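You operate a simulated robot arm through the tools that you are given. There is no shell and no other tool. Be economical: measure what you need, move in short steps, check, and stop when the job is done.

You run a simulated two-armed robot. Do the job below in one go: nothing can be reset, and whatever is moved stays where it is left.

Task
Shut the middle sample drawer. Then put the beige sack clip on the drying rack away on the third board from the bottom of the stores shelving. Then take the count card marked "1 greened" from the bare end of the side bench and leave it on the bare end of the picking table. Then set the agitator lever to step 3. Then take the orange brush and leave it on the shelf of the grey steps rest. Then put the lime marker block from the front half of the end stand on the third board from the bottom of the stores shelving. Then take the card box from the front half of the end stand and leave it on the top of the sack bench. Then take the white brush on the top of the sack bench and put it away on the table top behind the drying rack. Keep to this order. Set down upright: beige sack clip, count card, lime marker block, card box.

The check looks at the end state, three seconds after you hand in, the way a careful person would. Anything else that was tipped, shoved, dropped, spilled or broken makes it a failure.

Robot
Two 6-joint arms with two-finger parallel grippers on one trunk, on a base that drives. Base frame: it is fixed to the floor where the robot stands at the start and does not move with it; the origin is under the middle of the robot, x ahead of it, y to its left, z up. Readings come in mm, rad, newtons and seconds.
The left shoulder is at the start at [-74, 177, 837], the right one opposite. With the tool pointing down near the work surface each hand reaches from about 420 to 700 mm from the robot's upright axis, wherever it stands, measured 20 degrees to its own side. Places, roughly: agitator lever [-5400, 6500, 1200]; bare end of the picking table [-2800, 3100, 900]; beige sack clip (8x4x6 cm) [900, -400, 1000]; card box [-5000, 9250, 500]; count card [0, 1750, 1000]; lime marker block [-5000, 9000, 500]; middle sample drawer [600, 100, 500]; orange brush (13x6x8 cm) [-6000, 4800, 800]; shelf of the grey steps rest (20x45 cm) [-6080, 720, 800]; table top behind the drying rack (26x22 cm) [1140, -360, 900]; third board of the stores shelving [-2500, 9600, 1000]; top of the sack bench [-5400, 11200, 800]; white brush (11x5x5 cm) [-5400, 11400, 800]. Payload 1.57 kg a hand.
The tool frame of a hand sits at the grasp point between the pads (the TCP): z along the fingers, y along the line on which they close. The tips reach 30 mm beyond it. The gripper opens to 80 mm. The fingers are 17 mm wide and 12 mm thick; the gripper's body (40 by 82 mm) begins 80 mm behind the TCP.
Orientation is told as [roll, pitch, yaw] about the base's x, y, z axes, in that order, counted from this pose: with the fingers straight down and closing along the base's y, the tool's x points along the base's -x, its y along +y and its z along -z.

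Tools
- The arms move only by the tool arm_command. It takes "left_commands", "right_commands" or both (then of equal length, played together; a hand with none holds still); each is one flat list of numbers, 7 for each row, row after row: the closure in counts, from 0 (fully open) to 255 (shut), then the shift along the base's x, y, z in m, then the turn, a rotation vector about the base's x, y, z in rad. In form: [grip, dx, dy, dz, rx, ry, rz, grip, dx, dy, dz, rx, ry, rz, ...]. A call has 1 to 10 rows; each row shifts and turns the commanded pose from where the row before left it. Each row takes 0.2 s and may step no farther than 50 mm and 0.15 rad from the row before; otherwise, or with a gripper value out of range, the whole call is refused. Where a pose cannot be reached the arm comes as near as it can. A force on the tool above 40 N (or 10 N above the force at the start of the call, whichever is more), or a blocked arm, ends the call early, and 0.2 s more pass. Each finger travels about 72 mm/s and halts on what it meets, pressing with about 39 N; the grip force reading is that of the motor and also rises with nothing between the fingers. The clock runs only during rows and for 0.2 s after the last one: add rows that do not move to give the fingers time. The reply holds the time, the measured pose of the TCP, the force on the tool along the base axes, the opening and the grip force, in the units named above and with some noise, with the torque about the TCP (base axes, N m) and any sound that the robot's microphone picked up, and new pictures: "views" is both (left out), scene, wrist or none (wrist: the cameras of the hands that moved).
- Cameras (640 x 400 px; columns grow to the right, rows downward): "scene" is now at [42.5, -16.9, 1565.4]; the picture's right is [-0.09, -1.00, 0.00], its down [-0.74, 0.07, -0.67] and it looks along [0.67, -0.06, -0.74] (base axes); focal length 268 px, centre (320, 200). "left" rides on the left gripper at [72, 7, -122] in its tool frame; the picture's right is [-0.09, 1.00, 0.00], its down [-0.84, -0.08, -0.54] and it looks along [-0.54, -0.05, 0.84] (tool axes); focal length 238 px, centre (320, 200). "right" rides on the right gripper at [72, -7, -122] in its tool frame; the picture's right is [0.09, 1.00, 0.00], its down [-0.84, 0.08, -0.54] and it looks along [-0.54, 0.05, 0.84] (tool axes); focal length 238 px, centre (320, 200). There is no depth. A picture from a camera that has moved, and an enlarged one, comes with that camera's place and axes in the base frame and with its lens. The place of the scene camera against the robot may be out by one fixed shift of up to 12 mm in any direction.
- move_column(by): slides the trunk up (or, below 0, down) by that many mm; the arms and the scene camera ride with it, the base frame stays. It gives what a move gives, with no picture.
- drive_base(legs): drives the robot by 1 to 6 legs, each [ahead, left, turn to the left] in mm, mm and rad, along the robot's own axes; the way and the turn of a leg run together, so that a leg with both is an arc; at most 1500 mm and 3.142 rad a leg. The arms and the cameras ride along, it lands a little off, and it stops where it bumps. It gives what a move gives, and a new picture of the scene camera.
- head_to(pan, tilt): turns the head with the scene camera to pan (to the left, within 2.496 rad either way) and tilt (down, from -0.506 to 1.204), counted from straight ahead of the robot. It gives what a move gives, and a new picture of the scene camera.
- zoom(camera, box): a new picture of the part [left, top, right, bottom] of that camera's present view, enlarged. No time passes.
- hand_in(): hands the job in; it is judged then, once.

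Go step by step. Nothing tells you exact positions but the pictures and the camera data: compare them with the known pose of the tool, close in by small moves and look again before you grip or let go. The budget is 207 turns and 260 pictures, counting those below and the enlarged ones. Unless the task says otherwise, let go and move clear before handing in.

The tools are called as name(argument=value, ...) on one line, values as JSON. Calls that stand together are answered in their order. arm_command: Moves the arms, as the interface text tells. Its arguments: {"type":"object","properties":{"left_commands":{"type":"array","items":{"type":"number"}},"right_commands":{"type":"array","items":{"type":"number"}},"views":{"type":"string","enum":["both","scene","wrist","none"]}},"required":[]} The other tools are called the same way: move_column (by) slides the trunk up or down; drive_base (legs) drives the base; head_to (pan, tilt) turns the head that bears the scene camera; zoom (camera, box) takes an enlarged picture of a part of a camera's view; hand_in () hands the job in.

At the start:

```text
clock: 0.0
left_ee_pos: [528.1, 59.4, 1185.8]
left_ee_rot: [0.0, 0.0, 0.0]
left_wrist_force: [0.6, -0.3, 0.5]
left_torque: [0.0, 0.03, 0.03]
left_grip_width: 80.0
left_grasp_force: 0.0
right_ee_pos: [348.3, -288.8, 1276.1]
right_ee_rot: [0.002, 0.0, -0.001]
right_wrist_force: [-0.9, -0.3, 1.3]
right_torque: [0.02, 0.01, 0.0]
right_grip_width: 80.2
right_grasp_force: 0.0
trunk travel left (down, up): [-280.0, 48.0]
robot x, y, heading: [0.9, -1.7, 0.0]
head pan, tilt: [-0.094, 0.834]
```

scene: 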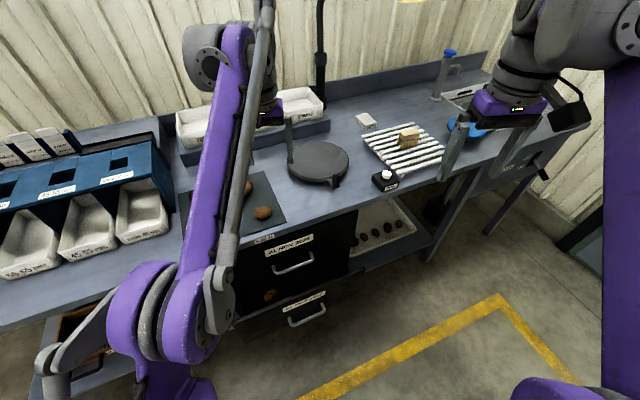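
right: 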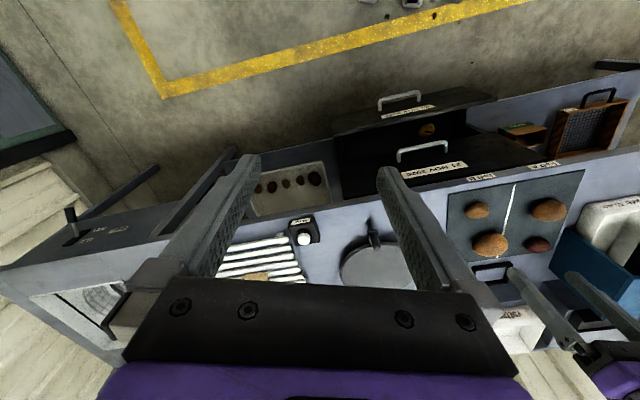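
left: 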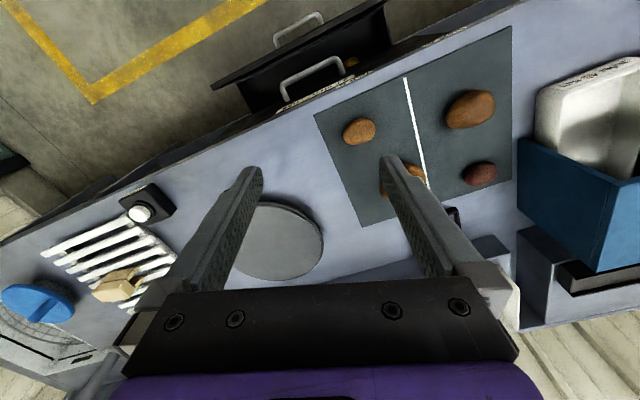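

I see the bench ahead with drawers under it, one apparently slid out, and the drying rack with the beige clip to the right. First I look closer at the drawers.

zoom(camera="scene", box=[180, 180, 460, 355])

zoom(camera="right", box=[320, 70, 640, 270])

```text
2.29 times, centred on (320, 268) of scene
camera zoom: at [42.5, -16.9, 1565.4], right [-0.09, -1.0, 0.0], down [-0.74, 0.07, -0.67], along [0.67, -0.06, -0.74], focal length 613 px, centre (320, 46)
```

zoom: 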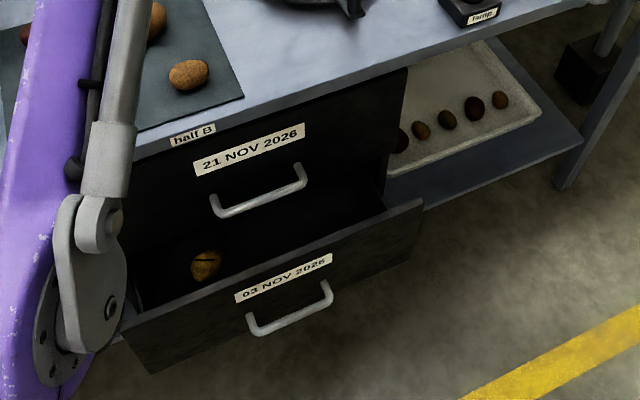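

```text
2.00 times, centred on (480, 170) of right
camera zoom: at [276.4, -294.9, 1399.0], right [-0.09, 1.0, 0.0], down [0.84, 0.08, 0.54], along [0.54, 0.05, -0.84], focal length 477 px, centre (0, 260)
```

zoom: 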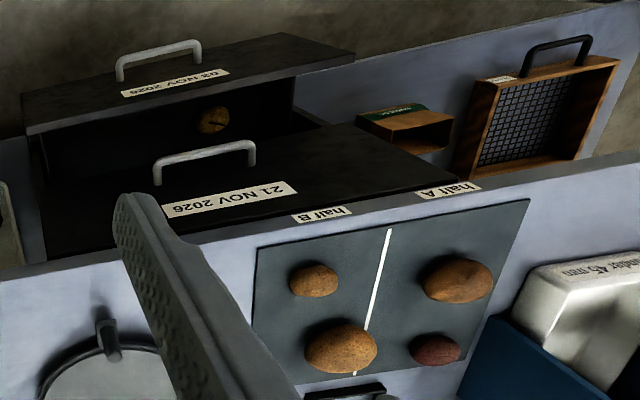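

The middle drawer (label 03 NOV) stands out about 120 mm; its handle is near [390, 5, 520], and the bench is turned about 19° so it shuts along about (0.94, 0.33). I back off to get room before lowering the trunk.

drive_base(legs=[[-330, -60, 0]])

move_column(by=-250)

head_to(pan=0.15, tilt=0.75)

```text
clock: 2.2
left_ee_pos: [201.7, 0.7, 1185.2]
left_ee_rot: [0.001, 0.001, 0.003]
left_wrist_force: [0.5, 0.3, -0.4]
left_torque: [-0.04, 0.04, 0.01]
left_grip_width: 79.9
left_grasp_force: 0.0
right_ee_pos: [23.1, -348.3, 1276.4]
right_ee_rot: [-0.001, -0.004, 0.003]
right_wrist_force: [0.0, 0.2, -0.2]
right_torque: [-0.01, 0.06, 0.0]
right_grip_width: 80.2
right_grasp_force: 0.1
trunk travel left (down, up): [-280.0, 48.0]
robot x, y, heading: [-325.8, -59.1, 0.005]
head pan, tilt: [-0.094, 0.834]
camera scene: at [-283.9, -77.2, 1565.5], right [-0.09, -1.0, 0.0], down [-0.74, 0.07, -0.67], along [0.67, -0.06, -0.74], focal length 268 px, centre (320, 200)
```

scene: 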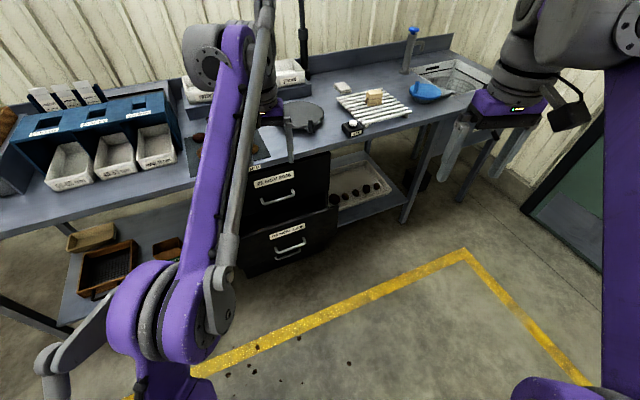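

```text
clock: 4.8
left_ee_pos: [216.9, 0.3, 880.1]
left_ee_rot: [0.0, 0.087, 0.003]
left_wrist_force: [0.1, -0.1, 0.2]
left_torque: [-0.03, -0.01, 0.02]
left_grip_width: 79.7
left_grasp_force: 0.0
right_ee_pos: [23.0, -346.4, 1025.1]
right_ee_rot: [0.0, -0.003, 0.004]
right_wrist_force: [-0.1, 0.7, -0.2]
right_torque: [-0.01, 0.0, -0.01]
right_grip_width: 80.1
right_grasp_force: 0.0
trunk travel left (down, up): [-30.0, 298.0]
robot x, y, heading: [-326.8, -58.3, 0.005]
head pan, tilt: [-0.094, 0.834]
```

```text
clock: 5.5
left_ee_pos: [216.4, 0.3, 879.0]
left_ee_rot: [0.0, 0.088, 0.004]
left_wrist_force: [0.2, -0.1, 0.3]
left_torque: [0.0, 0.03, -0.02]
left_grip_width: 80.2
left_grasp_force: 0.1
right_ee_pos: [22.4, -346.9, 1025.5]
right_ee_rot: [0.002, -0.002, 0.004]
right_wrist_force: [0.1, 0.0, -0.9]
right_torque: [0.01, 0.03, 0.02]
right_grip_width: 79.8
right_grasp_force: 0.0
trunk travel left (down, up): [-30.0, 298.0]
robot x, y, heading: [-324.9, -60.6, 0.002]
head pan, tilt: [0.15, 0.75]
camera scene: at [-234.7, -57.2, 1312.4], right [0.15, -0.99, 0.0], down [-0.67, -0.1, -0.73], along [0.72, 0.11, -0.68], focal length 268 px, centre (320, 200)
```

scene: 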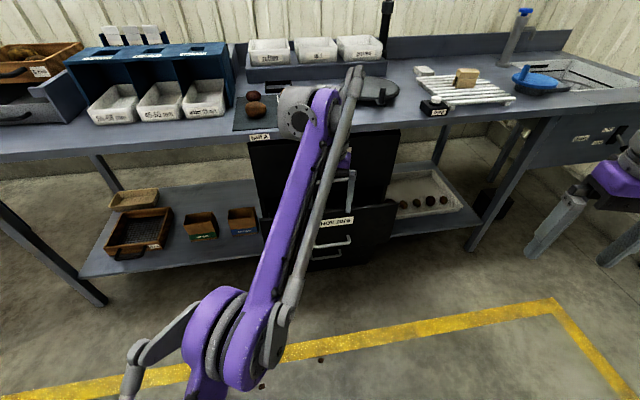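

Both top drawers show; the left arm hides the front. I turn the left hand closed-fingered to point horizontally into the bench, lower it in front of the drawer, and look.

arm_command(left_commands=[255, 0, 0, -0.02, 0, 0, 0.113, 255, 0, 0, -0.02, 0, 0, 0.113, 255, 0, 0, -0.02, 0, 0, 0.114, 255, 0, 0, -0.02, 0.049, -0.141, 0, 255, 0, 0, -0.02, 0.049, -0.141, 0, 255, 0, 0, -0.02, 0.049, -0.141, 0, 255, 0, 0, -0.02, 0.049, -0.141, 0, 255, 0, 0, -0.02, 0.049, -0.141, 0, 255, 0, 0, -0.02, 0.049, -0.141, 0, 255, 0, 0, -0.02, 0.049, -0.141, 0], views="none")

arm_command(left_commands=[255, 0.02, 0, -0.02, 0.049, -0.141, 0, 255, 0.02, 0, -0.02, 0.049, -0.141, 0, 255, 0.02, 0, -0.02, 0.049, -0.141, 0, 255, 0.02, -0.01, -0.02, 0.049, -0.141, 0, 255, 0.02, -0.01, -0.02, 0, 0, 0, 255, 0.01, 0, -0.014, 0, 0, 0, 255, 0, 0, 0, 0, 0, 0], views="both")

```text
clock: 7.7
left_ee_pos: [215.9, 1.3, 679.8]
left_ee_rot: [-0.015, -0.959, 0.349]
left_wrist_force: [0.3, 0.2, -0.3]
left_torque: [0.0, 0.0, -0.02]
left_grip_width: 0.0
left_grasp_force: 21.5
right_ee_pos: [22.8, -348.4, 1026.0]
right_ee_rot: [-0.001, -0.002, 0.004]
right_wrist_force: [0.8, 0.1, 0.3]
right_torque: [0.0, -0.02, 0.0]
right_grip_width: 80.1
right_grasp_force: 0.0
trunk travel left (down, up): [-30.0, 298.0]
robot x, y, heading: [-326.7, -59.5, 0.005]
head pan, tilt: [0.15, 0.75]
```

```text
clock: 9.3
left_ee_pos: [326.1, -19.5, 567.3]
left_ee_rot: [-0.489, -1.553, 0.824]
left_wrist_force: [0.1, -0.2, -0.7]
left_torque: [-0.01, -0.01, -0.04]
left_grip_width: 0.2
left_grasp_force: 21.3
right_ee_pos: [22.7, -348.1, 1026.4]
right_ee_rot: [-0.001, -0.002, 0.005]
right_wrist_force: [0.3, 0.2, -0.2]
right_torque: [0.03, -0.02, 0.02]
right_grip_width: 80.1
right_grasp_force: 0.1
trunk travel left (down, up): [-30.0, 298.0]
robot x, y, heading: [-324.8, -60.8, 0.003]
head pan, tilt: [0.15, 0.75]
camera scene: at [-234.8, -57.2, 1312.5], right [0.15, -0.99, 0.0], down [-0.67, -0.1, -0.73], along [0.72, 0.11, -0.68], focal length 268 px, centre (320, 200)
camera left: at [207.9, -54.1, 496.6], right [-0.33, 0.94, 0.08], down [-0.48, -0.24, 0.85], along [0.82, 0.24, 0.53], focal length 238 px, centre (320, 200)
```

scene: 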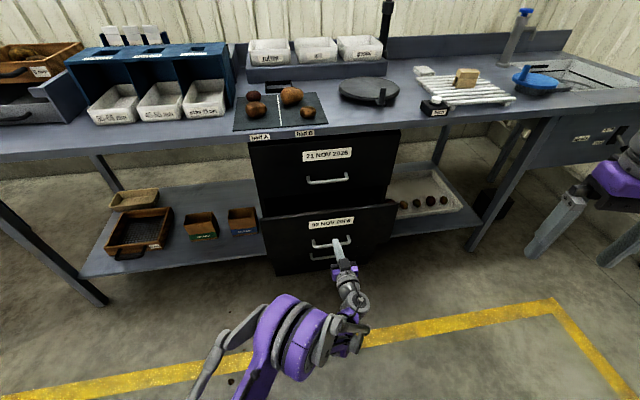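
left: 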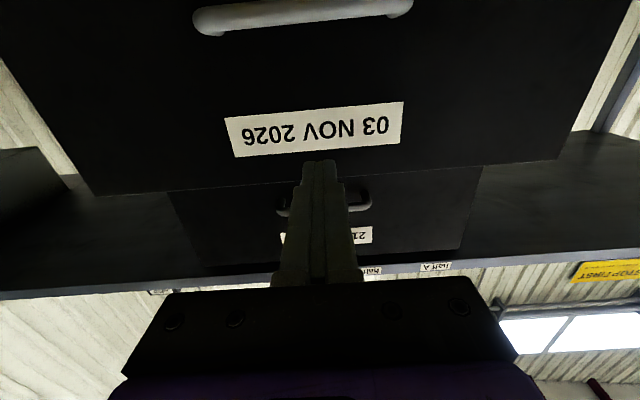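

Three drawers are visible; the middle one is out and the closed fingers aim at its front by the label. I push along the bench normal.

arm_command(left_commands=[255, 0.0189, 0.0066, 0, 0, 0, 0, 255, 0.0189, 0.0066, 0, 0, 0, 0, 255, 0.0189, 0.0066, 0, 0, 0, 0, 255, 0.0189, 0.0066, 0, 0, 0, 0, 255, 0.0189, 0.0066, 0, 0, 0, 0, 255, 0.0189, 0.0066, 0, 0, 0, 0, 255, 0.0189, 0.0066, 0, 0, 0, 0, 255, 0, 0, 0, 0, 0, 0], views="scene")

```text
clock: 11.1
left_ee_pos: [459.2, 26.8, 566.0]
left_ee_rot: [-0.464, -1.553, 0.797]
left_wrist_force: [-0.3, -0.4, -1.1]
left_torque: [0.01, -0.02, 0.02]
left_grip_width: 0.0
left_grasp_force: 21.0
right_ee_pos: [22.5, -348.7, 1026.4]
right_ee_rot: [0.001, -0.001, 0.003]
right_wrist_force: [0.1, -0.5, -0.6]
right_torque: [0.03, 0.01, -0.03]
right_grip_width: 80.1
right_grasp_force: 0.2
trunk travel left (down, up): [-30.0, 298.0]
robot x, y, heading: [-324.5, -56.5, 0.004]
head pan, tilt: [0.15, 0.75]
camera scene: at [-234.8, -57.2, 1312.5], right [0.15, -0.99, 0.0], down [-0.67, -0.1, -0.73], along [0.72, 0.11, -0.68], focal length 268 px, centre (320, 200)
```

scene: 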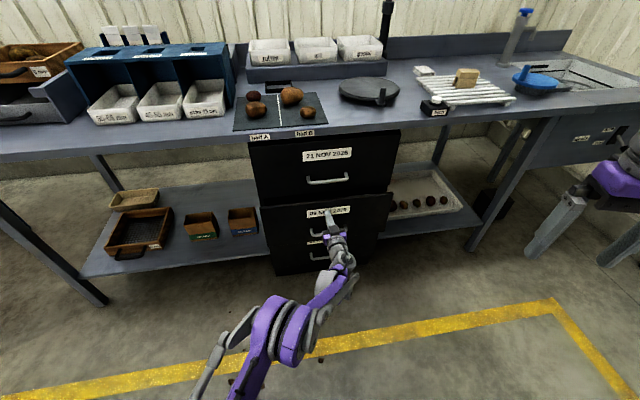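

The drawer is moving in with little force. I keep pushing until it stops.

arm_command(left_commands=[255, 0.0094, 0.0033, 0, 0, 0, 0, 255, 0.0094, 0.0033, 0, 0, 0, 0, 255, 0.0094, 0.0033, 0, 0, 0, 0, 255, 0.0094, 0.0033, 0, 0, 0, 0, 255, 0.0094, 0.0033, 0, 0, 0, 0, 255, 0.0094, 0.0033, 0, 0, 0, 0, 255, 0.0094, 0.0033, 0, 0, 0, 0, 255, 0, 0, 0, 0, 0, 0], views="both")

```text
clock: 12.4
left_ee_pos: [505.4, 42.5, 566.5]
left_ee_rot: [-0.551, -1.559, 0.889]
left_wrist_force: [-11.4, 0.4, 3.6]
left_torque: [0.05, -0.17, 0.04]
left_grip_width: 0.1
left_grasp_force: 21.0
right_ee_pos: [21.6, -348.1, 1026.1]
right_ee_rot: [-0.001, -0.003, 0.003]
right_wrist_force: [0.1, -0.3, -0.4]
right_torque: [-0.01, 0.0, 0.01]
right_grip_width: 80.0
right_grasp_force: 0.0
trunk travel left (down, up): [-30.0, 298.0]
robot x, y, heading: [-326.8, -56.0, 0.003]
head pan, tilt: [0.15, 0.75]
stopped in row 6 (left hand): the force on the tool passed its limit at 68 N (the readings are from after the stop); the commanded pose is now the measured one
camera scene: at [-235.8, -57.2, 1312.6], right [0.15, -0.99, 0.0], down [-0.67, -0.1, -0.73], along [0.72, 0.11, -0.68], focal length 268 px, centre (320, 200)
camera left: at [387.5, 8.3, 496.4], right [-0.33, 0.94, 0.08], down [-0.48, -0.24, 0.84], along [0.81, 0.24, 0.53], focal length 238 px, centre (320, 200)
```

scene: 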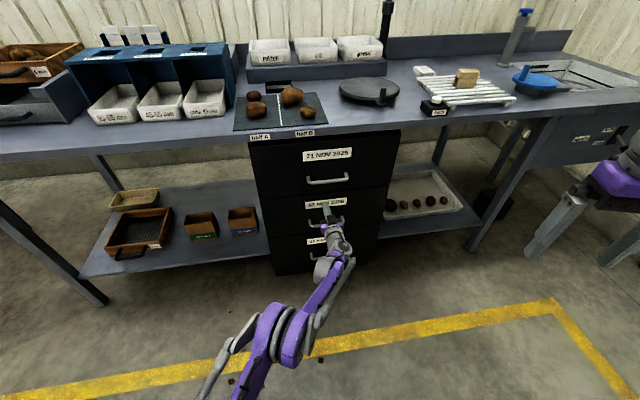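
left: 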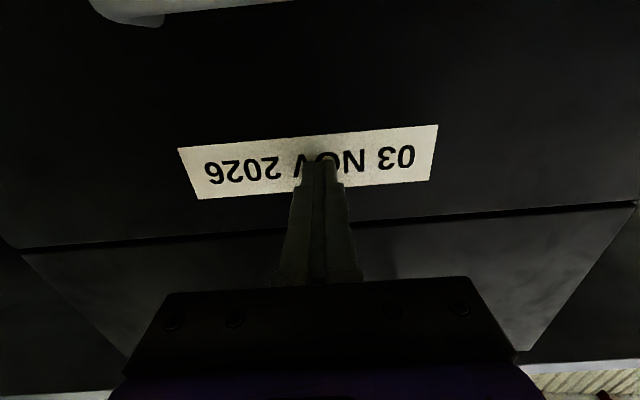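

The drawer now sits flush with the one above. I retract the left hand, raise the trunk, and check it and the clip.

arm_command(left_commands=[255, -0.028, -0.01, 0, 0, 0, 0, 255, -0.028, -0.01, 0, 0, 0, 0, 255, -0.028, -0.01, 0, 0, 0, 0, 255, -0.028, -0.01, 0, 0, 0, 0, 255, -0.028, -0.01, 0, 0, 0, 0, 255, -0.028, -0.01, 0, 0, 0, 0, 255, -0.028, -0.01, 0, 0, 0, 0, 255, -0.03, 0, 0, 0, 0, 0, 255, -0.03, 0, 0, 0, 0, 0], views="none")

move_column(by=270)

head_to(pan=-0.25, tilt=0.7)

```text
clock: 14.4
left_ee_pos: [248.6, -26.5, 566.6]
left_ee_rot: [-0.525, -1.555, 0.86]
left_wrist_force: [-0.2, -0.7, -0.7]
left_torque: [0.0, 0.0, 0.01]
left_grip_width: 0.1
left_grasp_force: 21.0
right_ee_pos: [23.8, -349.0, 1026.7]
right_ee_rot: [0.002, -0.002, 0.003]
right_wrist_force: [1.3, 0.6, 0.6]
right_torque: [-0.02, 0.02, 0.03]
right_grip_width: 79.9
right_grasp_force: 0.1
trunk travel left (down, up): [-30.0, 298.0]
robot x, y, heading: [-330.4, -59.7, 0.009]
head pan, tilt: [0.15, 0.75]
```

```text
clock: 17.2
left_ee_pos: [249.1, -27.0, 835.6]
left_ee_rot: [-0.53, -1.556, 0.868]
left_wrist_force: [0.8, -0.4, -0.1]
left_torque: [0.04, 0.0, -0.01]
left_grip_width: 0.0
left_grasp_force: 21.1
right_ee_pos: [21.0, -348.2, 1295.7]
right_ee_rot: [0.0, -0.002, 0.004]
right_wrist_force: [0.1, -0.6, -0.1]
right_torque: [0.02, -0.03, 0.02]
right_grip_width: 80.0
right_grasp_force: 0.0
trunk travel left (down, up): [-300.0, 28.0]
robot x, y, heading: [-323.8, -64.6, 0.002]
head pan, tilt: [0.15, 0.75]
```

```text
clock: 18.1
left_ee_pos: [249.1, -27.2, 835.6]
left_ee_rot: [-0.519, -1.555, 0.856]
left_wrist_force: [-0.4, 0.2, 0.1]
left_torque: [0.01, 0.01, -0.03]
left_grip_width: 0.2
left_grasp_force: 21.3
right_ee_pos: [22.3, -348.0, 1295.6]
right_ee_rot: [0.0, -0.002, 0.003]
right_wrist_force: [-0.8, 0.3, 0.1]
right_torque: [-0.01, -0.02, 0.0]
right_grip_width: 80.2
right_grasp_force: 0.1
trunk travel left (down, up): [-300.0, 28.0]
robot x, y, heading: [-328.1, -60.9, 0.003]
head pan, tilt: [-0.25, 0.7]
camera scene: at [-281.1, -90.6, 1598.8], right [-0.24, -0.97, 0.0], down [-0.62, 0.16, -0.76], along [0.74, -0.19, -0.64], focal length 268 px, centre (320, 200)
```

scene: 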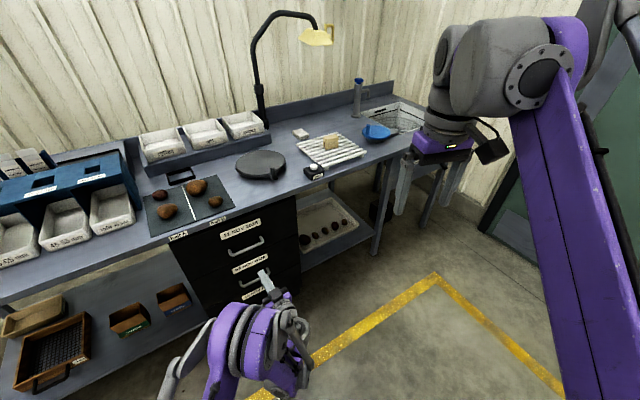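

The middle drawer is flush. Now I look closely at the clip on the rack.

zoom(camera="scene", box=[270, 90, 430, 190])

arm_command(left_commands=[100, 0, 0.02, 0.04, -0.049, 0.141, 0, 100, 0, 0.02, 0.04, -0.049, 0.141, 0, 100, 0, 0.02, 0.04, -0.049, 0.141, 0, 100, 0, 0.02, 0.04, -0.049, 0.141, 0, 100, 0, 0.02, 0.04, -0.049, 0.141, 0, 100, 0, 0.02, 0.04, -0.049, 0.141, 0, 100, 0, 0.02, 0.04, -0.049, 0.141, 0, 100, -0.02, 0.02, 0.04, -0.049, 0.141, 0, 100, -0.03, 0.02, 0.03, -0.049, 0.141, 0, 100, -0.03, 0.02, 0, -0.049, 0.141, 0], views="none")

```text
4.00 times, centred on (350, 140) of scene
camera zoom: at [-281.1, -90.6, 1598.8], right [-0.24, -0.97, 0.0], down [-0.62, 0.16, -0.76], along [0.74, -0.19, -0.64], focal length 1073 px, centre (200, 440)
```

zoom: 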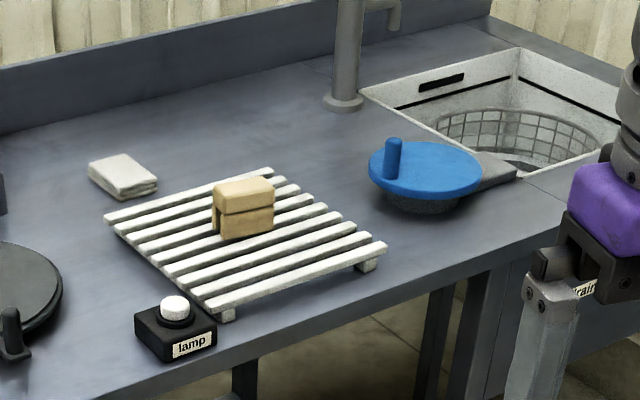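

```text
clock: 20.2
left_ee_pos: [170.0, 173.0, 1184.2]
left_ee_rot: [0.002, -0.061, 0.343]
left_wrist_force: [0.9, -0.8, -0.1]
left_torque: [-0.01, -0.01, 0.0]
left_grip_width: 48.5
left_grasp_force: 0.0
right_ee_pos: [22.0, -347.5, 1295.9]
right_ee_rot: [0.001, -0.001, 0.005]
right_wrist_force: [0.1, 0.4, -0.3]
right_torque: [-0.02, -0.01, 0.0]
right_grip_width: 79.9
right_grasp_force: 0.0
trunk travel left (down, up): [-300.0, 28.0]
robot x, y, heading: [-324.3, -61.9, 0.007]
head pan, tilt: [-0.25, 0.7]
```

The clip stands on the rack with its long side about parallel to the bench. Before choosing the grip I look at the far shelving from here.

head_to(pan=1.8, tilt=0.15)

zoom(camera="scene", box=[260, 140, 380, 215])

```text
clock: 22.2
left_ee_pos: [170.4, 173.4, 1184.3]
left_ee_rot: [0.003, -0.065, 0.343]
left_wrist_force: [-0.1, -0.4, 0.3]
left_torque: [-0.02, -0.01, 0.01]
left_grip_width: 48.5
left_grasp_force: 0.0
right_ee_pos: [23.1, -347.6, 1296.9]
right_ee_rot: [-0.001, -0.001, 0.002]
right_wrist_force: [-1.4, -0.1, 1.2]
right_torque: [-0.02, 0.02, 0.01]
right_grip_width: 80.2
right_grasp_force: 0.1
trunk travel left (down, up): [-300.0, 28.0]
robot x, y, heading: [-329.0, -59.0, 0.003]
head pan, tilt: [1.799, 0.15]
camera scene: at [-384.9, 20.3, 1648.9], right [0.97, 0.23, 0.0], down [0.03, -0.15, -0.99], along [-0.23, 0.96, -0.15], focal length 268 px, centre (320, 200)
```

scene: 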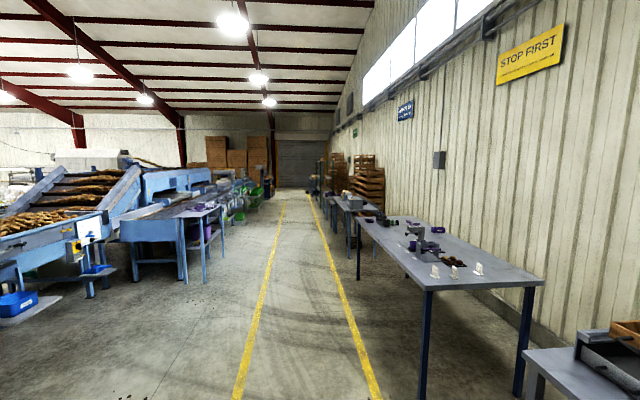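

```text
5.33 times, centred on (320, 178) of scene
camera zoom: at [-384.9, 20.3, 1648.9], right [0.97, 0.23, 0.0], down [0.03, -0.15, -0.99], along [-0.23, 0.96, -0.15], focal length 1430 px, centre (320, 320)
```

zoom: 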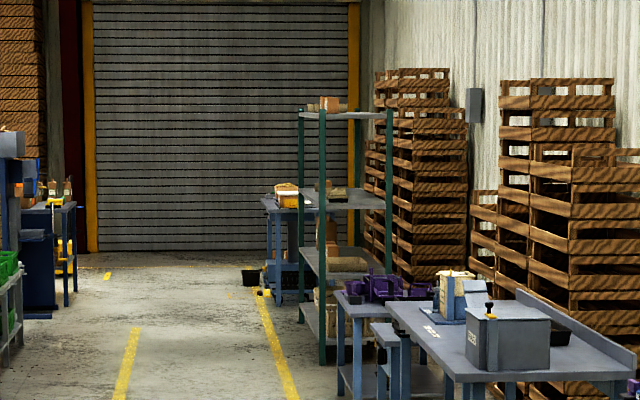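

From here I can see the shelving: four boards, with about 0.5 m clearance over the third, so a straight-down grip should work there. Now I drive square to the bench in front of the rack.

drive_base(legs=[[565, -372, 0], [0, 0, 0.34]])

head_to(pan=-0.3, tilt=0.85)

zoom(camera="right", box=[0, 0, 640, 400])

```text
clock: 27.1
left_ee_pos: [627.4, -47.5, 1184.3]
left_ee_rot: [0.002, -0.065, 0.685]
left_wrist_force: [0.5, 0.0, 0.3]
left_torque: [-0.04, -0.01, 0.0]
left_grip_width: 48.7
left_grasp_force: 0.1
right_ee_pos: [661.6, -588.4, 1295.2]
right_ee_rot: [0.001, 0.0, 0.344]
right_wrist_force: [-0.1, 0.5, 0.0]
right_torque: [0.0, 0.0, -0.02]
right_grip_width: 80.0
right_grasp_force: 0.0
trunk travel left (down, up): [-300.0, 28.0]
robot x, y, heading: [235.9, -433.5, 0.347]
head pan, tilt: [1.799, 0.15]
camera scene: at [152.5, -379.4, 1648.9], right [0.84, 0.54, 0.0], down [0.08, -0.13, -0.99], along [-0.54, 0.83, -0.15], focal length 268 px, centre (320, 200)
```

scene: 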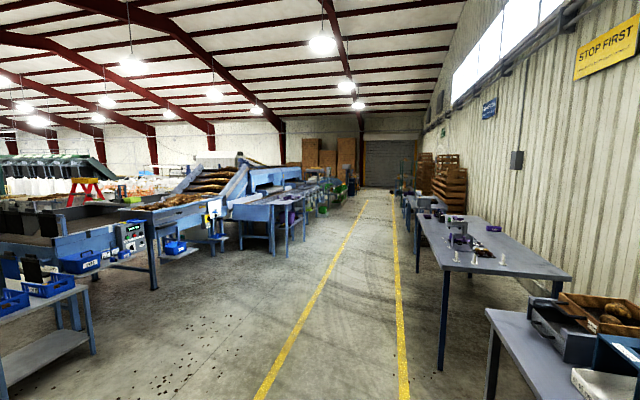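

```text
clock: 29.1
left_ee_pos: [627.3, -47.7, 1184.3]
left_ee_rot: [0.0, -0.063, 0.683]
left_wrist_force: [-0.1, -0.3, -0.1]
left_torque: [0.02, 0.01, -0.03]
left_grip_width: 48.7
left_grasp_force: 0.0
right_ee_pos: [662.6, -587.7, 1296.0]
right_ee_rot: [0.0, -0.001, 0.343]
right_wrist_force: [0.3, -0.1, 0.0]
right_torque: [0.01, 0.02, -0.01]
right_grip_width: 80.3
right_grasp_force: 0.1
trunk travel left (down, up): [-300.0, 28.0]
robot x, y, heading: [236.4, -432.6, 0.348]
head pan, tilt: [-0.3, 0.85]
camera scene: at [280.9, -453.9, 1586.5], right [0.04, -1.0, 0.0], down [-0.75, -0.03, -0.66], along [0.66, 0.03, -0.75], focal length 268 px, centre (320, 200)
```

scene: 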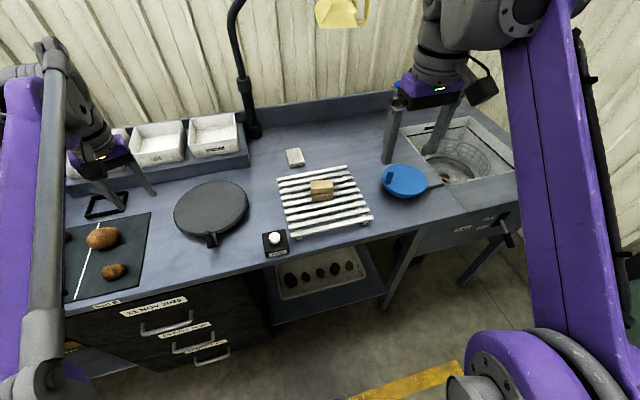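

```text
1.00 times, centred on (320, 200) of right (not enlarged: the box is as wide or as high as the picture)
camera zoom: at [597.1, -618.3, 1419.0], right [-0.42, 0.91, 0.0], down [0.76, 0.36, 0.54], along [0.49, 0.23, -0.84], focal length 238 px, centre (320, 200)
```

zoom: 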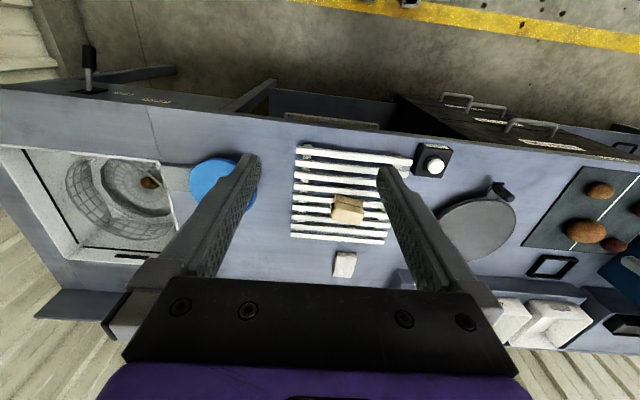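

The clip is near [850, -432, 980]. I zoom on it for its turn.

zoom(camera="right", box=[280, 140, 408, 220])

zoom(camera="scene", box=[272, 157, 368, 217])

```text
5.00 times, centred on (344, 180) of right
camera zoom: at [597.1, -618.3, 1419.0], right [-0.42, 0.91, 0.0], down [0.76, 0.36, 0.54], along [0.49, 0.23, -0.84], focal length 1192 px, centre (200, 300)
```

zoom: 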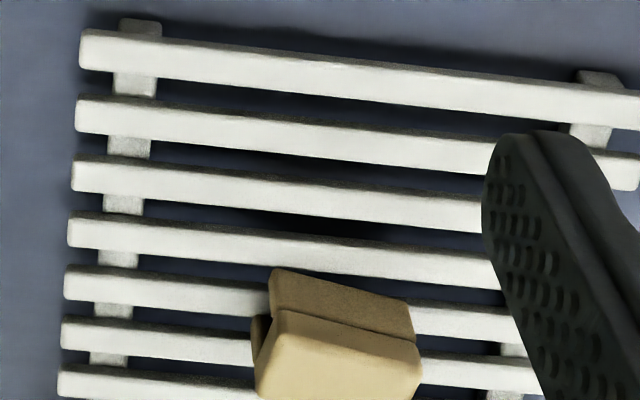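

```text
6.67 times, centred on (320, 187) of scene
camera zoom: at [280.9, -453.9, 1586.5], right [0.04, -1.0, 0.0], down [-0.75, -0.03, -0.66], along [0.66, 0.03, -0.75], focal length 1788 px, centre (320, 287)
```

zoom: 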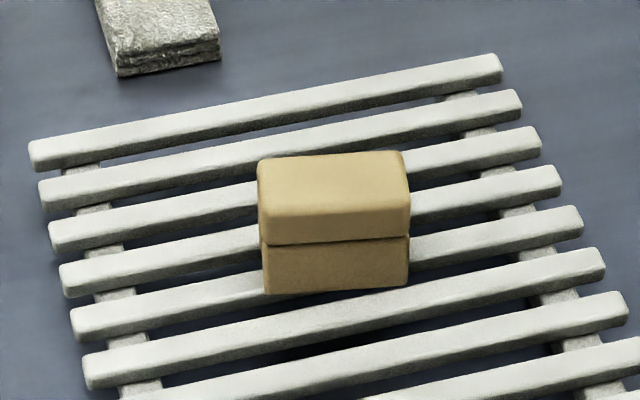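

The clip's long side lies about 8° off the y axis; I turn the right hand so that it closes across its depth and bring it above.

arm_command(right_commands=[0, 0.0188, 0.0156, -0.012, 0, 0, 0.137, 0, 0.0188, 0.0156, -0.012, 0, 0, 0.137, 0, 0.0188, 0.0156, -0.012, 0, 0, 0.137, 0, 0.0188, 0.0156, -0.012, 0, 0, 0.137, 0, 0.0188, 0.0156, -0.012, 0, 0, 0.137, 0, 0.0188, 0.0156, -0.016, 0, 0, 0.137, 0, 0.0188, 0.0156, -0.016, 0, 0, 0.137, 0, 0.0188, 0.0156, -0.016, 0, 0, 0.137, 0, 0.0188, 0.0156, -0.016, 0, 0, 0.137, 0, 0.0188, 0.0156, -0.016, 0, 0, 0.137], views="both")

```text
clock: 31.3
left_ee_pos: [627.7, -46.5, 1184.5]
left_ee_rot: [0.002, -0.063, 0.685]
left_wrist_force: [-0.1, 0.2, 0.7]
left_torque: [-0.01, 0.01, 0.01]
left_grip_width: 48.4
left_grasp_force: 0.1
right_ee_pos: [850.3, -431.4, 1155.0]
right_ee_rot: [-0.001, -0.002, 1.718]
right_wrist_force: [0.4, -0.2, 0.3]
right_torque: [0.02, -0.01, -0.02]
right_grip_width: 79.9
right_grasp_force: 0.1
trunk travel left (down, up): [-300.0, 28.0]
robot x, y, heading: [238.6, -437.8, 0.346]
head pan, tilt: [-0.3, 0.85]
camera scene: at [281.9, -453.3, 1586.5], right [0.04, -1.0, 0.0], down [-0.75, -0.03, -0.66], along [0.66, 0.03, -0.75], focal length 268 px, centre (320, 200)
camera right: at [868.9, -501.3, 1278.7], right [-0.97, -0.24, 0.0], down [-0.2, 0.82, 0.54], along [-0.13, 0.53, -0.84], focal length 238 px, centre (320, 200)
```

scene: 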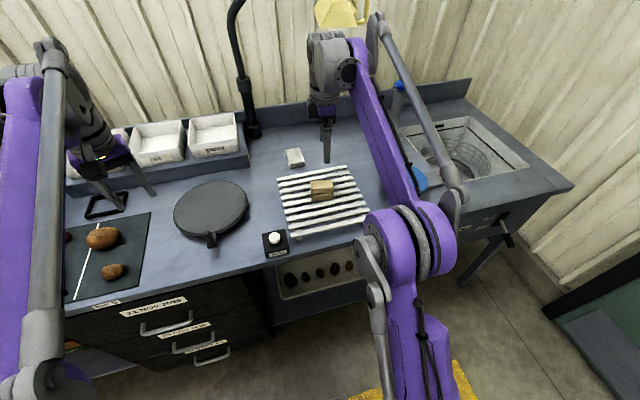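
right: 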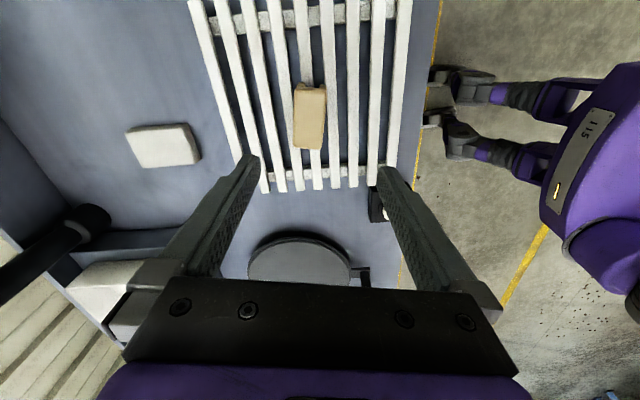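

zoom(camera="right", box=[246, 70, 374, 150])

```text
5.00 times, centred on (310, 110) of right
camera zoom: at [868.9, -501.3, 1278.7], right [-0.97, -0.24, 0.0], down [-0.2, 0.82, 0.54], along [-0.13, 0.53, -0.84], focal length 1192 px, centre (370, 650)
```

zoom: 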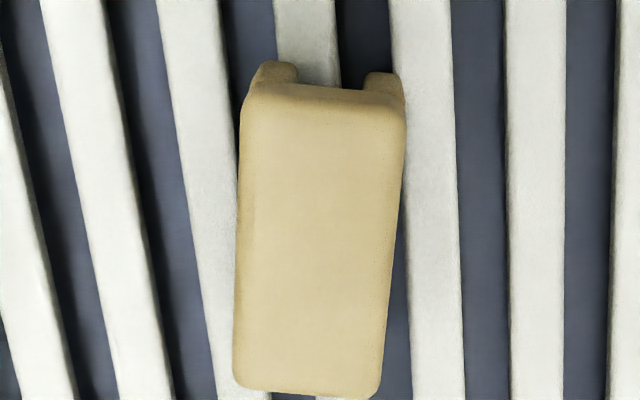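

The clip top is 8×4 cm with its centre near [864, -426, 970]. I move over it and lower to just above.

arm_command(right_commands=[0, 0.007, 0.004, -0.03, 0, 0, 0, 0, 0.007, 0.003, -0.04, 0, 0, 0, 0, 0, 0, -0.04, 0, 0, 0, 0, 0, 0, -0.03, 0, 0, 0], views="both")

zoom(camera="scene", box=[256, 130, 384, 210])

```text
clock: 32.3
left_ee_pos: [627.6, -46.8, 1184.0]
left_ee_rot: [0.001, -0.063, 0.686]
left_wrist_force: [-0.2, 0.0, -0.2]
left_torque: [-0.01, 0.01, 0.01]
left_grip_width: 48.5
left_grasp_force: 0.0
right_ee_pos: [864.1, -424.0, 1015.3]
right_ee_rot: [0.0, -0.003, 1.714]
right_wrist_force: [-0.5, -0.5, -0.1]
right_torque: [-0.02, 0.02, -0.01]
right_grip_width: 79.9
right_grasp_force: 0.1
trunk travel left (down, up): [-300.0, 28.0]
robot x, y, heading: [237.8, -434.0, 0.345]
head pan, tilt: [-0.3, 0.85]
camera scene: at [281.3, -453.9, 1586.5], right [0.04, -1.0, 0.0], down [-0.75, -0.03, -0.66], along [0.66, 0.03, -0.75], focal length 268 px, centre (320, 200)
camera right: at [882.2, -495.2, 1138.4], right [-0.97, -0.23, 0.0], down [-0.2, 0.82, 0.54], along [-0.13, 0.53, -0.84], focal length 238 px, centre (320, 200)
```

scene: 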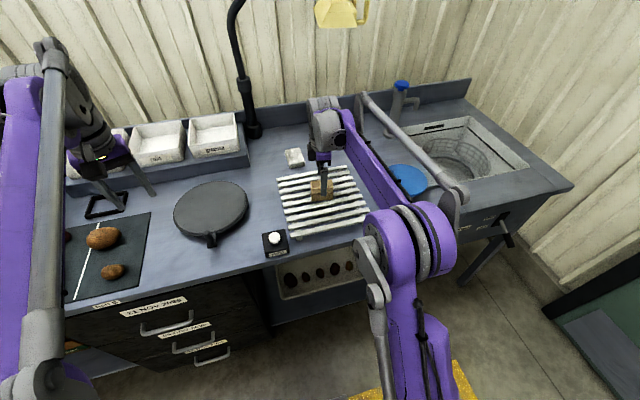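
right: 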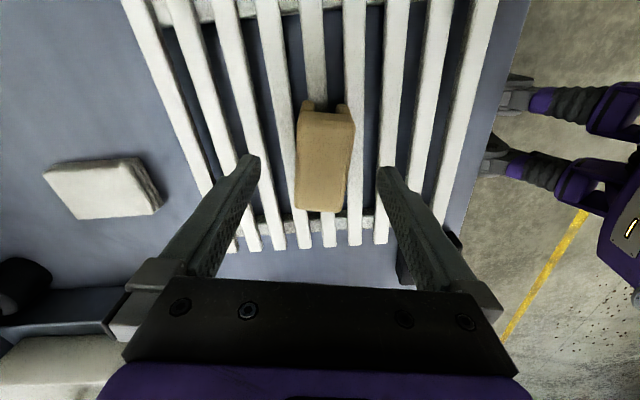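

```text
5.00 times, centred on (320, 170) of scene
camera zoom: at [281.3, -453.9, 1586.5], right [0.04, -1.0, 0.0], down [-0.75, -0.03, -0.66], along [0.66, 0.03, -0.75], focal length 1341 px, centre (320, 350)
```

zoom: 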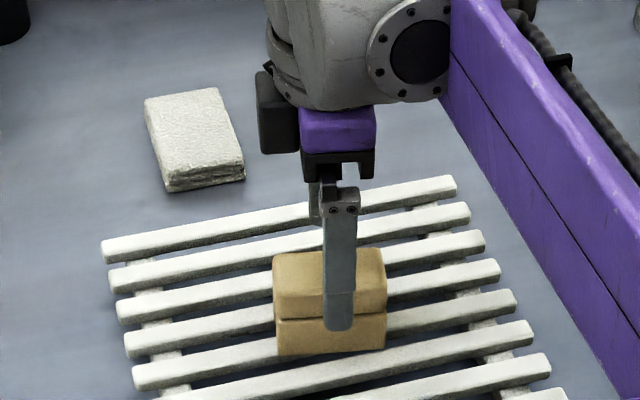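

The clip is nearly centred between the fingers. I lower to z≈948 and close.

arm_command(right_commands=[0, -0.004, 0, -0.025, 0, 0, 0, 0, 0, 0, -0.025, 0, 0, 0, 0, 0, 0, -0.017, 0, 0, 0, 0, 0, 0, 0, 0, 0, 0, 180, 0, 0, 0, 0, 0, 0, 180, 0, 0, 0, 0, 0, 0, 180, 0, 0, 0, 0, 0, 0, 180, 0, 0, 0, 0, 0, 0], views="wrist")

```text
clock: 33.1
left_ee_pos: [627.2, -47.6, 1185.6]
left_ee_rot: [0.001, -0.063, 0.682]
left_wrist_force: [-0.4, 0.3, 0.4]
left_torque: [-0.01, 0.01, 0.03]
left_grip_width: 48.4
left_grasp_force: 0.0
right_ee_pos: [859.1, -425.8, 959.5]
right_ee_rot: [0.0, -0.002, 1.715]
right_wrist_force: [0.5, 0.9, 17.1]
right_torque: [-0.11, 0.63, -0.03]
right_grip_width: 79.5
right_grasp_force: 0.1
trunk travel left (down, up): [-300.0, 28.0]
robot x, y, heading: [238.4, -434.8, 0.342]
head pan, tilt: [-0.3, 0.85]
stopped in row 3 (right hand): the force on the tool passed its limit at 58 N (the readings are from after the stop); the commanded pose is now the measured one
camera right: at [876.3, -495.0, 1083.1], right [-0.97, -0.23, 0.0], down [-0.2, 0.82, 0.54], along [-0.13, 0.53, -0.84], focal length 238 px, centre (320, 200)
```

right: 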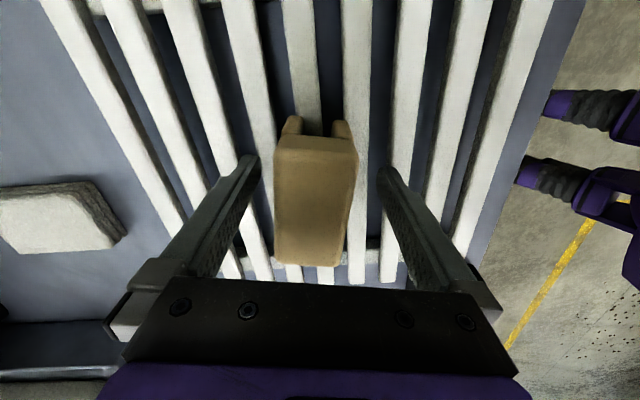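

A fingertip touched a slat (slat top ≈ 929), with the clip centred between the fingers. I raise 6 mm and close.

arm_command(right_commands=[0, 0.001, 0, 0.006, 0, 0, 0, 0, 0, 0, 0, 0, 0, 0, 200, 0, 0, 0, 0, 0, 0, 200, 0, 0, 0, 0, 0, 0, 200, 0, 0, 0, 0, 0, 0, 200, 0, 0, 0, 0, 0, 0], views="wrist")

```text
clock: 34.5
left_ee_pos: [627.2, -47.8, 1184.8]
left_ee_rot: [0.001, -0.064, 0.685]
left_wrist_force: [0.2, 0.9, 0.5]
left_torque: [-0.01, -0.01, 0.02]
left_grip_width: 48.4
left_grasp_force: 0.1
right_ee_pos: [861.8, -425.2, 964.9]
right_ee_rot: [0.0, -0.001, 1.715]
right_wrist_force: [0.3, -0.3, -1.0]
right_torque: [-0.01, 0.01, 0.03]
right_grip_width: 37.3
right_grasp_force: 38.9
trunk travel left (down, up): [-300.0, 28.0]
robot x, y, heading: [237.6, -433.1, 0.346]
head pan, tilt: [-0.3, 0.85]
camera right: at [878.6, -495.3, 1086.9], right [-0.97, -0.23, 0.0], down [-0.2, 0.82, 0.54], along [-0.13, 0.53, -0.84], focal length 238 px, centre (320, 200)
```

right: 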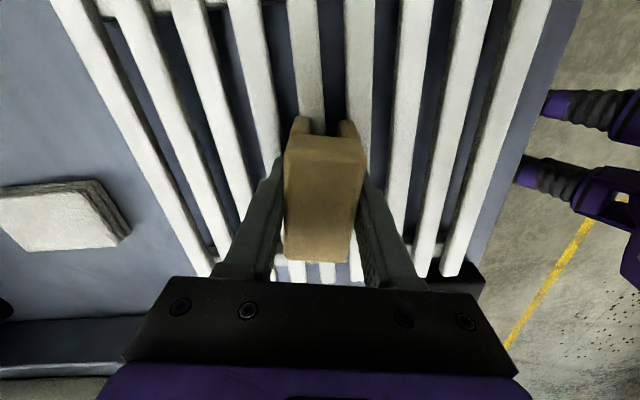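

The clip is held (37 mm). I lift it, draw it in, and drive down the aisle between the yellow lines, which runs along (-0.33, 0.94).

arm_command(right_commands=[200, 0, 0, 0.03, 0, 0, 0, 200, 0, 0, 0.04, 0, 0, 0, 200, 0, 0, 0.04, 0, 0, 0, 200, 0, 0, 0.04, 0, 0, 0, 200, 0, 0, 0.04, 0, 0, 0, 200, -0.038, -0.013, 0.01, 0, 0, 0, 200, -0.038, -0.013, 0, 0, 0, 0, 200, -0.038, -0.013, 0, 0, 0, 0, 200, -0.038, -0.013, 0, 0, 0, 0], views="none")

head_to(pan=0.0, tilt=0.35)

drive_base(legs=[[-400, 0, 0], [0, 0, 1.571], [1500, 0, 0], [1500, 0, 0], [1500, 0, 0]])

```text
clock: 36.5
left_ee_pos: [626.5, -47.6, 1185.6]
left_ee_rot: [0.001, -0.065, 0.683]
left_wrist_force: [0.2, -0.4, -0.5]
left_torque: [0.01, -0.02, -0.01]
left_grip_width: 48.6
left_grasp_force: 0.0
right_ee_pos: [707.1, -475.8, 1165.5]
right_ee_rot: [-0.001, -0.001, 1.714]
right_wrist_force: [-0.3, -0.7, 0.0]
right_torque: [0.02, -0.01, -0.02]
right_grip_width: 37.3
right_grasp_force: 39.1
trunk travel left (down, up): [-300.0, 28.0]
robot x, y, heading: [238.4, -433.4, 0.345]
head pan, tilt: [-0.3, 0.85]
```

```text
clock: 37.5
left_ee_pos: [627.4, -47.8, 1184.8]
left_ee_rot: [0.002, -0.064, 0.684]
left_wrist_force: [-0.1, 0.4, -0.7]
left_torque: [0.02, -0.03, -0.02]
left_grip_width: 48.6
left_grasp_force: 0.0
right_ee_pos: [709.6, -474.9, 1164.9]
right_ee_rot: [0.001, -0.001, 1.713]
right_wrist_force: [0.3, -0.5, -0.1]
right_torque: [0.01, 0.02, -0.02]
right_grip_width: 37.4
right_grasp_force: 38.9
trunk travel left (down, up): [-300.0, 28.0]
robot x, y, heading: [239.2, -435.9, 0.339]
head pan, tilt: [0.0, 0.351]
camera scene: at [290.6, -426.0, 1630.1], right [0.34, -0.94, 0.0], down [-0.32, -0.12, -0.94], along [0.88, 0.32, -0.34], focal length 268 px, centre (320, 200)
```

scene: 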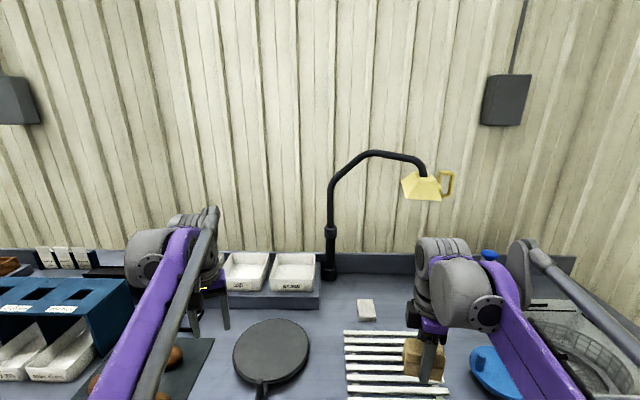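

```text
clock: 64.8
left_ee_pos: [-2152.2, 3994.4, 1184.2]
left_ee_rot: [0.0, -0.064, 2.292]
left_wrist_force: [0.1, -0.6, 0.2]
left_torque: [-0.05, 0.02, -0.01]
left_grip_width: 48.7
left_grasp_force: 0.2
right_ee_pos: [-1728.0, 4093.5, 1164.4]
right_ee_rot: [0.001, -0.001, -2.96]
right_wrist_force: [-0.2, -0.3, -0.7]
right_torque: [-0.03, 0.02, 0.03]
right_grip_width: 37.6
right_grasp_force: 38.9
trunk travel left (down, up): [-300.0, 28.0]
robot x, y, heading: [-1754.0, 3620.3, 1.952]
head pan, tilt: [0.0, 0.351]
camera scene: at [-1765.5, 3657.6, 1630.1], right [0.93, 0.37, 0.0], down [0.13, -0.32, -0.94], along [-0.35, 0.87, -0.34], focal length 268 px, centre (320, 200)
```

scene: 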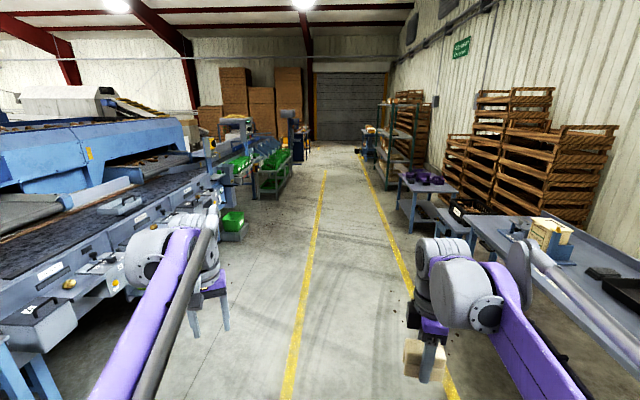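

I am about half way, near the left line. I correct the heading and go on toward the shelving on the right.

drive_base(legs=[[0, 0, -0.062], [1500, -200, 0], [1500, -50, 0], [1500, 0, 0], [600, 0, 0]])

head_to(pan=-0.7, tilt=0.4)

```text
refused: leg 2 is longer than a leg can be; nothing moved
```

```text
clock: 65.9
left_ee_pos: [-2153.6, 3995.5, 1183.9]
left_ee_rot: [0.003, -0.063, 2.292]
left_wrist_force: [-0.1, 0.0, 0.2]
left_torque: [-0.01, 0.02, 0.03]
left_grip_width: 48.7
left_grasp_force: 0.0
right_ee_pos: [-1727.5, 4093.1, 1164.5]
right_ee_rot: [0.001, -0.002, -2.96]
right_wrist_force: [0.2, -0.5, -0.9]
right_torque: [-0.01, -0.02, 0.02]
right_grip_width: 37.1
right_grasp_force: 39.4
trunk travel left (down, up): [-300.0, 28.0]
robot x, y, heading: [-1751.0, 3619.9, 1.951]
head pan, tilt: [-0.7, 0.4]
camera scene: at [-1702.0, 3659.3, 1625.6], right [0.95, -0.31, 0.0], down [-0.12, -0.37, -0.92], along [0.29, 0.88, -0.39], focal length 268 px, centre (320, 200)
```

scene: 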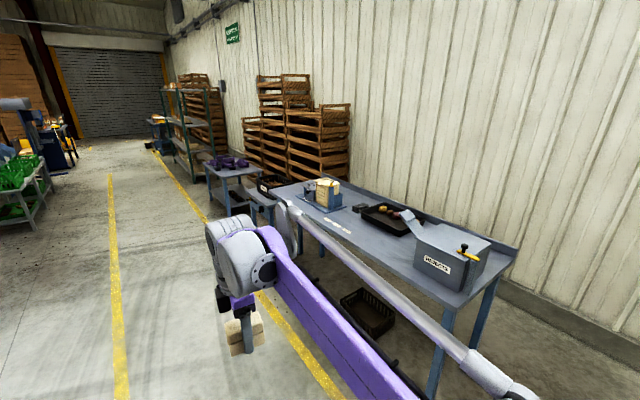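

drive_base(legs=[[0, 0, -0.062], [1450, -200, 0], [1450, -50, 0], [1450, 0, 0], [850, 0, 0]])

```text
clock: 91.2
left_ee_pos: [-3577.2, 8972.3, 1183.7]
left_ee_rot: [0.002, -0.063, 2.25]
left_wrist_force: [-0.4, -0.4, -0.2]
left_torque: [-0.03, -0.02, 0.02]
left_grip_width: 48.5
left_grasp_force: 0.2
right_ee_pos: [-3148.9, 9053.1, 1165.6]
right_ee_rot: [0.0, -0.002, -3.001]
right_wrist_force: [-0.7, -0.1, -1.9]
right_torque: [0.04, 0.05, 0.04]
right_grip_width: 37.2
right_grasp_force: 38.7
trunk travel left (down, up): [-300.0, 28.0]
robot x, y, heading: [-3192.2, 8582.5, 1.913]
head pan, tilt: [-0.7, 0.4]
camera scene: at [-3139.9, 8618.9, 1625.6], right [0.94, -0.35, 0.0], down [-0.14, -0.36, -0.92], along [0.32, 0.86, -0.39], focal length 268 px, centre (320, 200)
```

scene: 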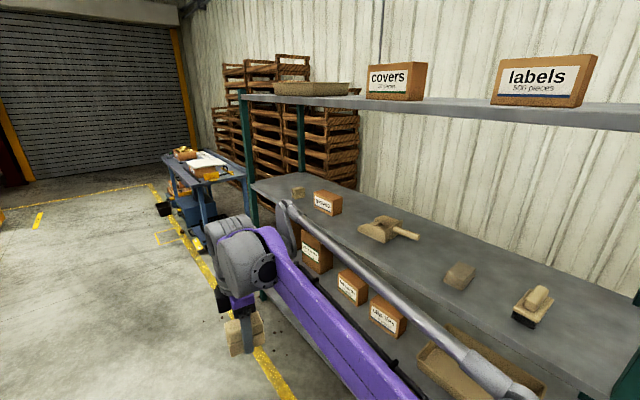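

The robot is beside the shelving. I look straight at the shelf to count boards and find a free spot.

head_to(pan=-1.5, tilt=0.5)

```text
clock: 92.3
left_ee_pos: [-3577.6, 8973.0, 1184.2]
left_ee_rot: [0.001, -0.064, 2.253]
left_wrist_force: [0.2, 0.5, -0.5]
left_torque: [0.0, 0.04, -0.03]
left_grip_width: 48.8
left_grasp_force: 0.0
right_ee_pos: [-3148.3, 9053.3, 1164.3]
right_ee_rot: [0.0, -0.003, -3.0]
right_wrist_force: [-0.1, -0.2, -0.8]
right_torque: [-0.03, -0.02, -0.01]
right_grip_width: 37.5
right_grasp_force: 38.9
trunk travel left (down, up): [-300.0, 28.0]
robot x, y, heading: [-3191.5, 8587.8, 1.915]
head pan, tilt: [-1.499, 0.499]
camera scene: at [-3089.1, 8568.9, 1616.5], right [0.4, -0.92, 0.0], down [-0.44, -0.19, -0.88], along [0.8, 0.35, -0.48], focal length 268 px, centre (320, 200)
```

scene: 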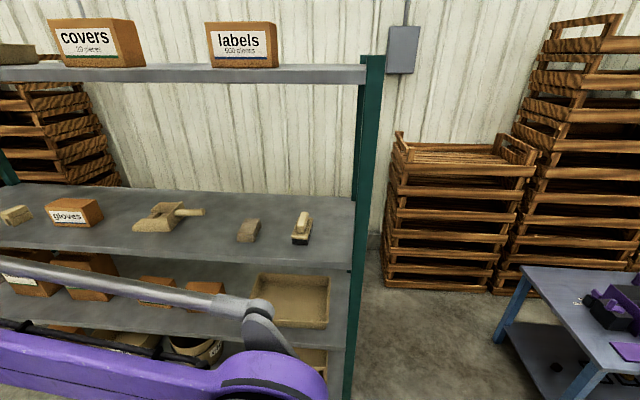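

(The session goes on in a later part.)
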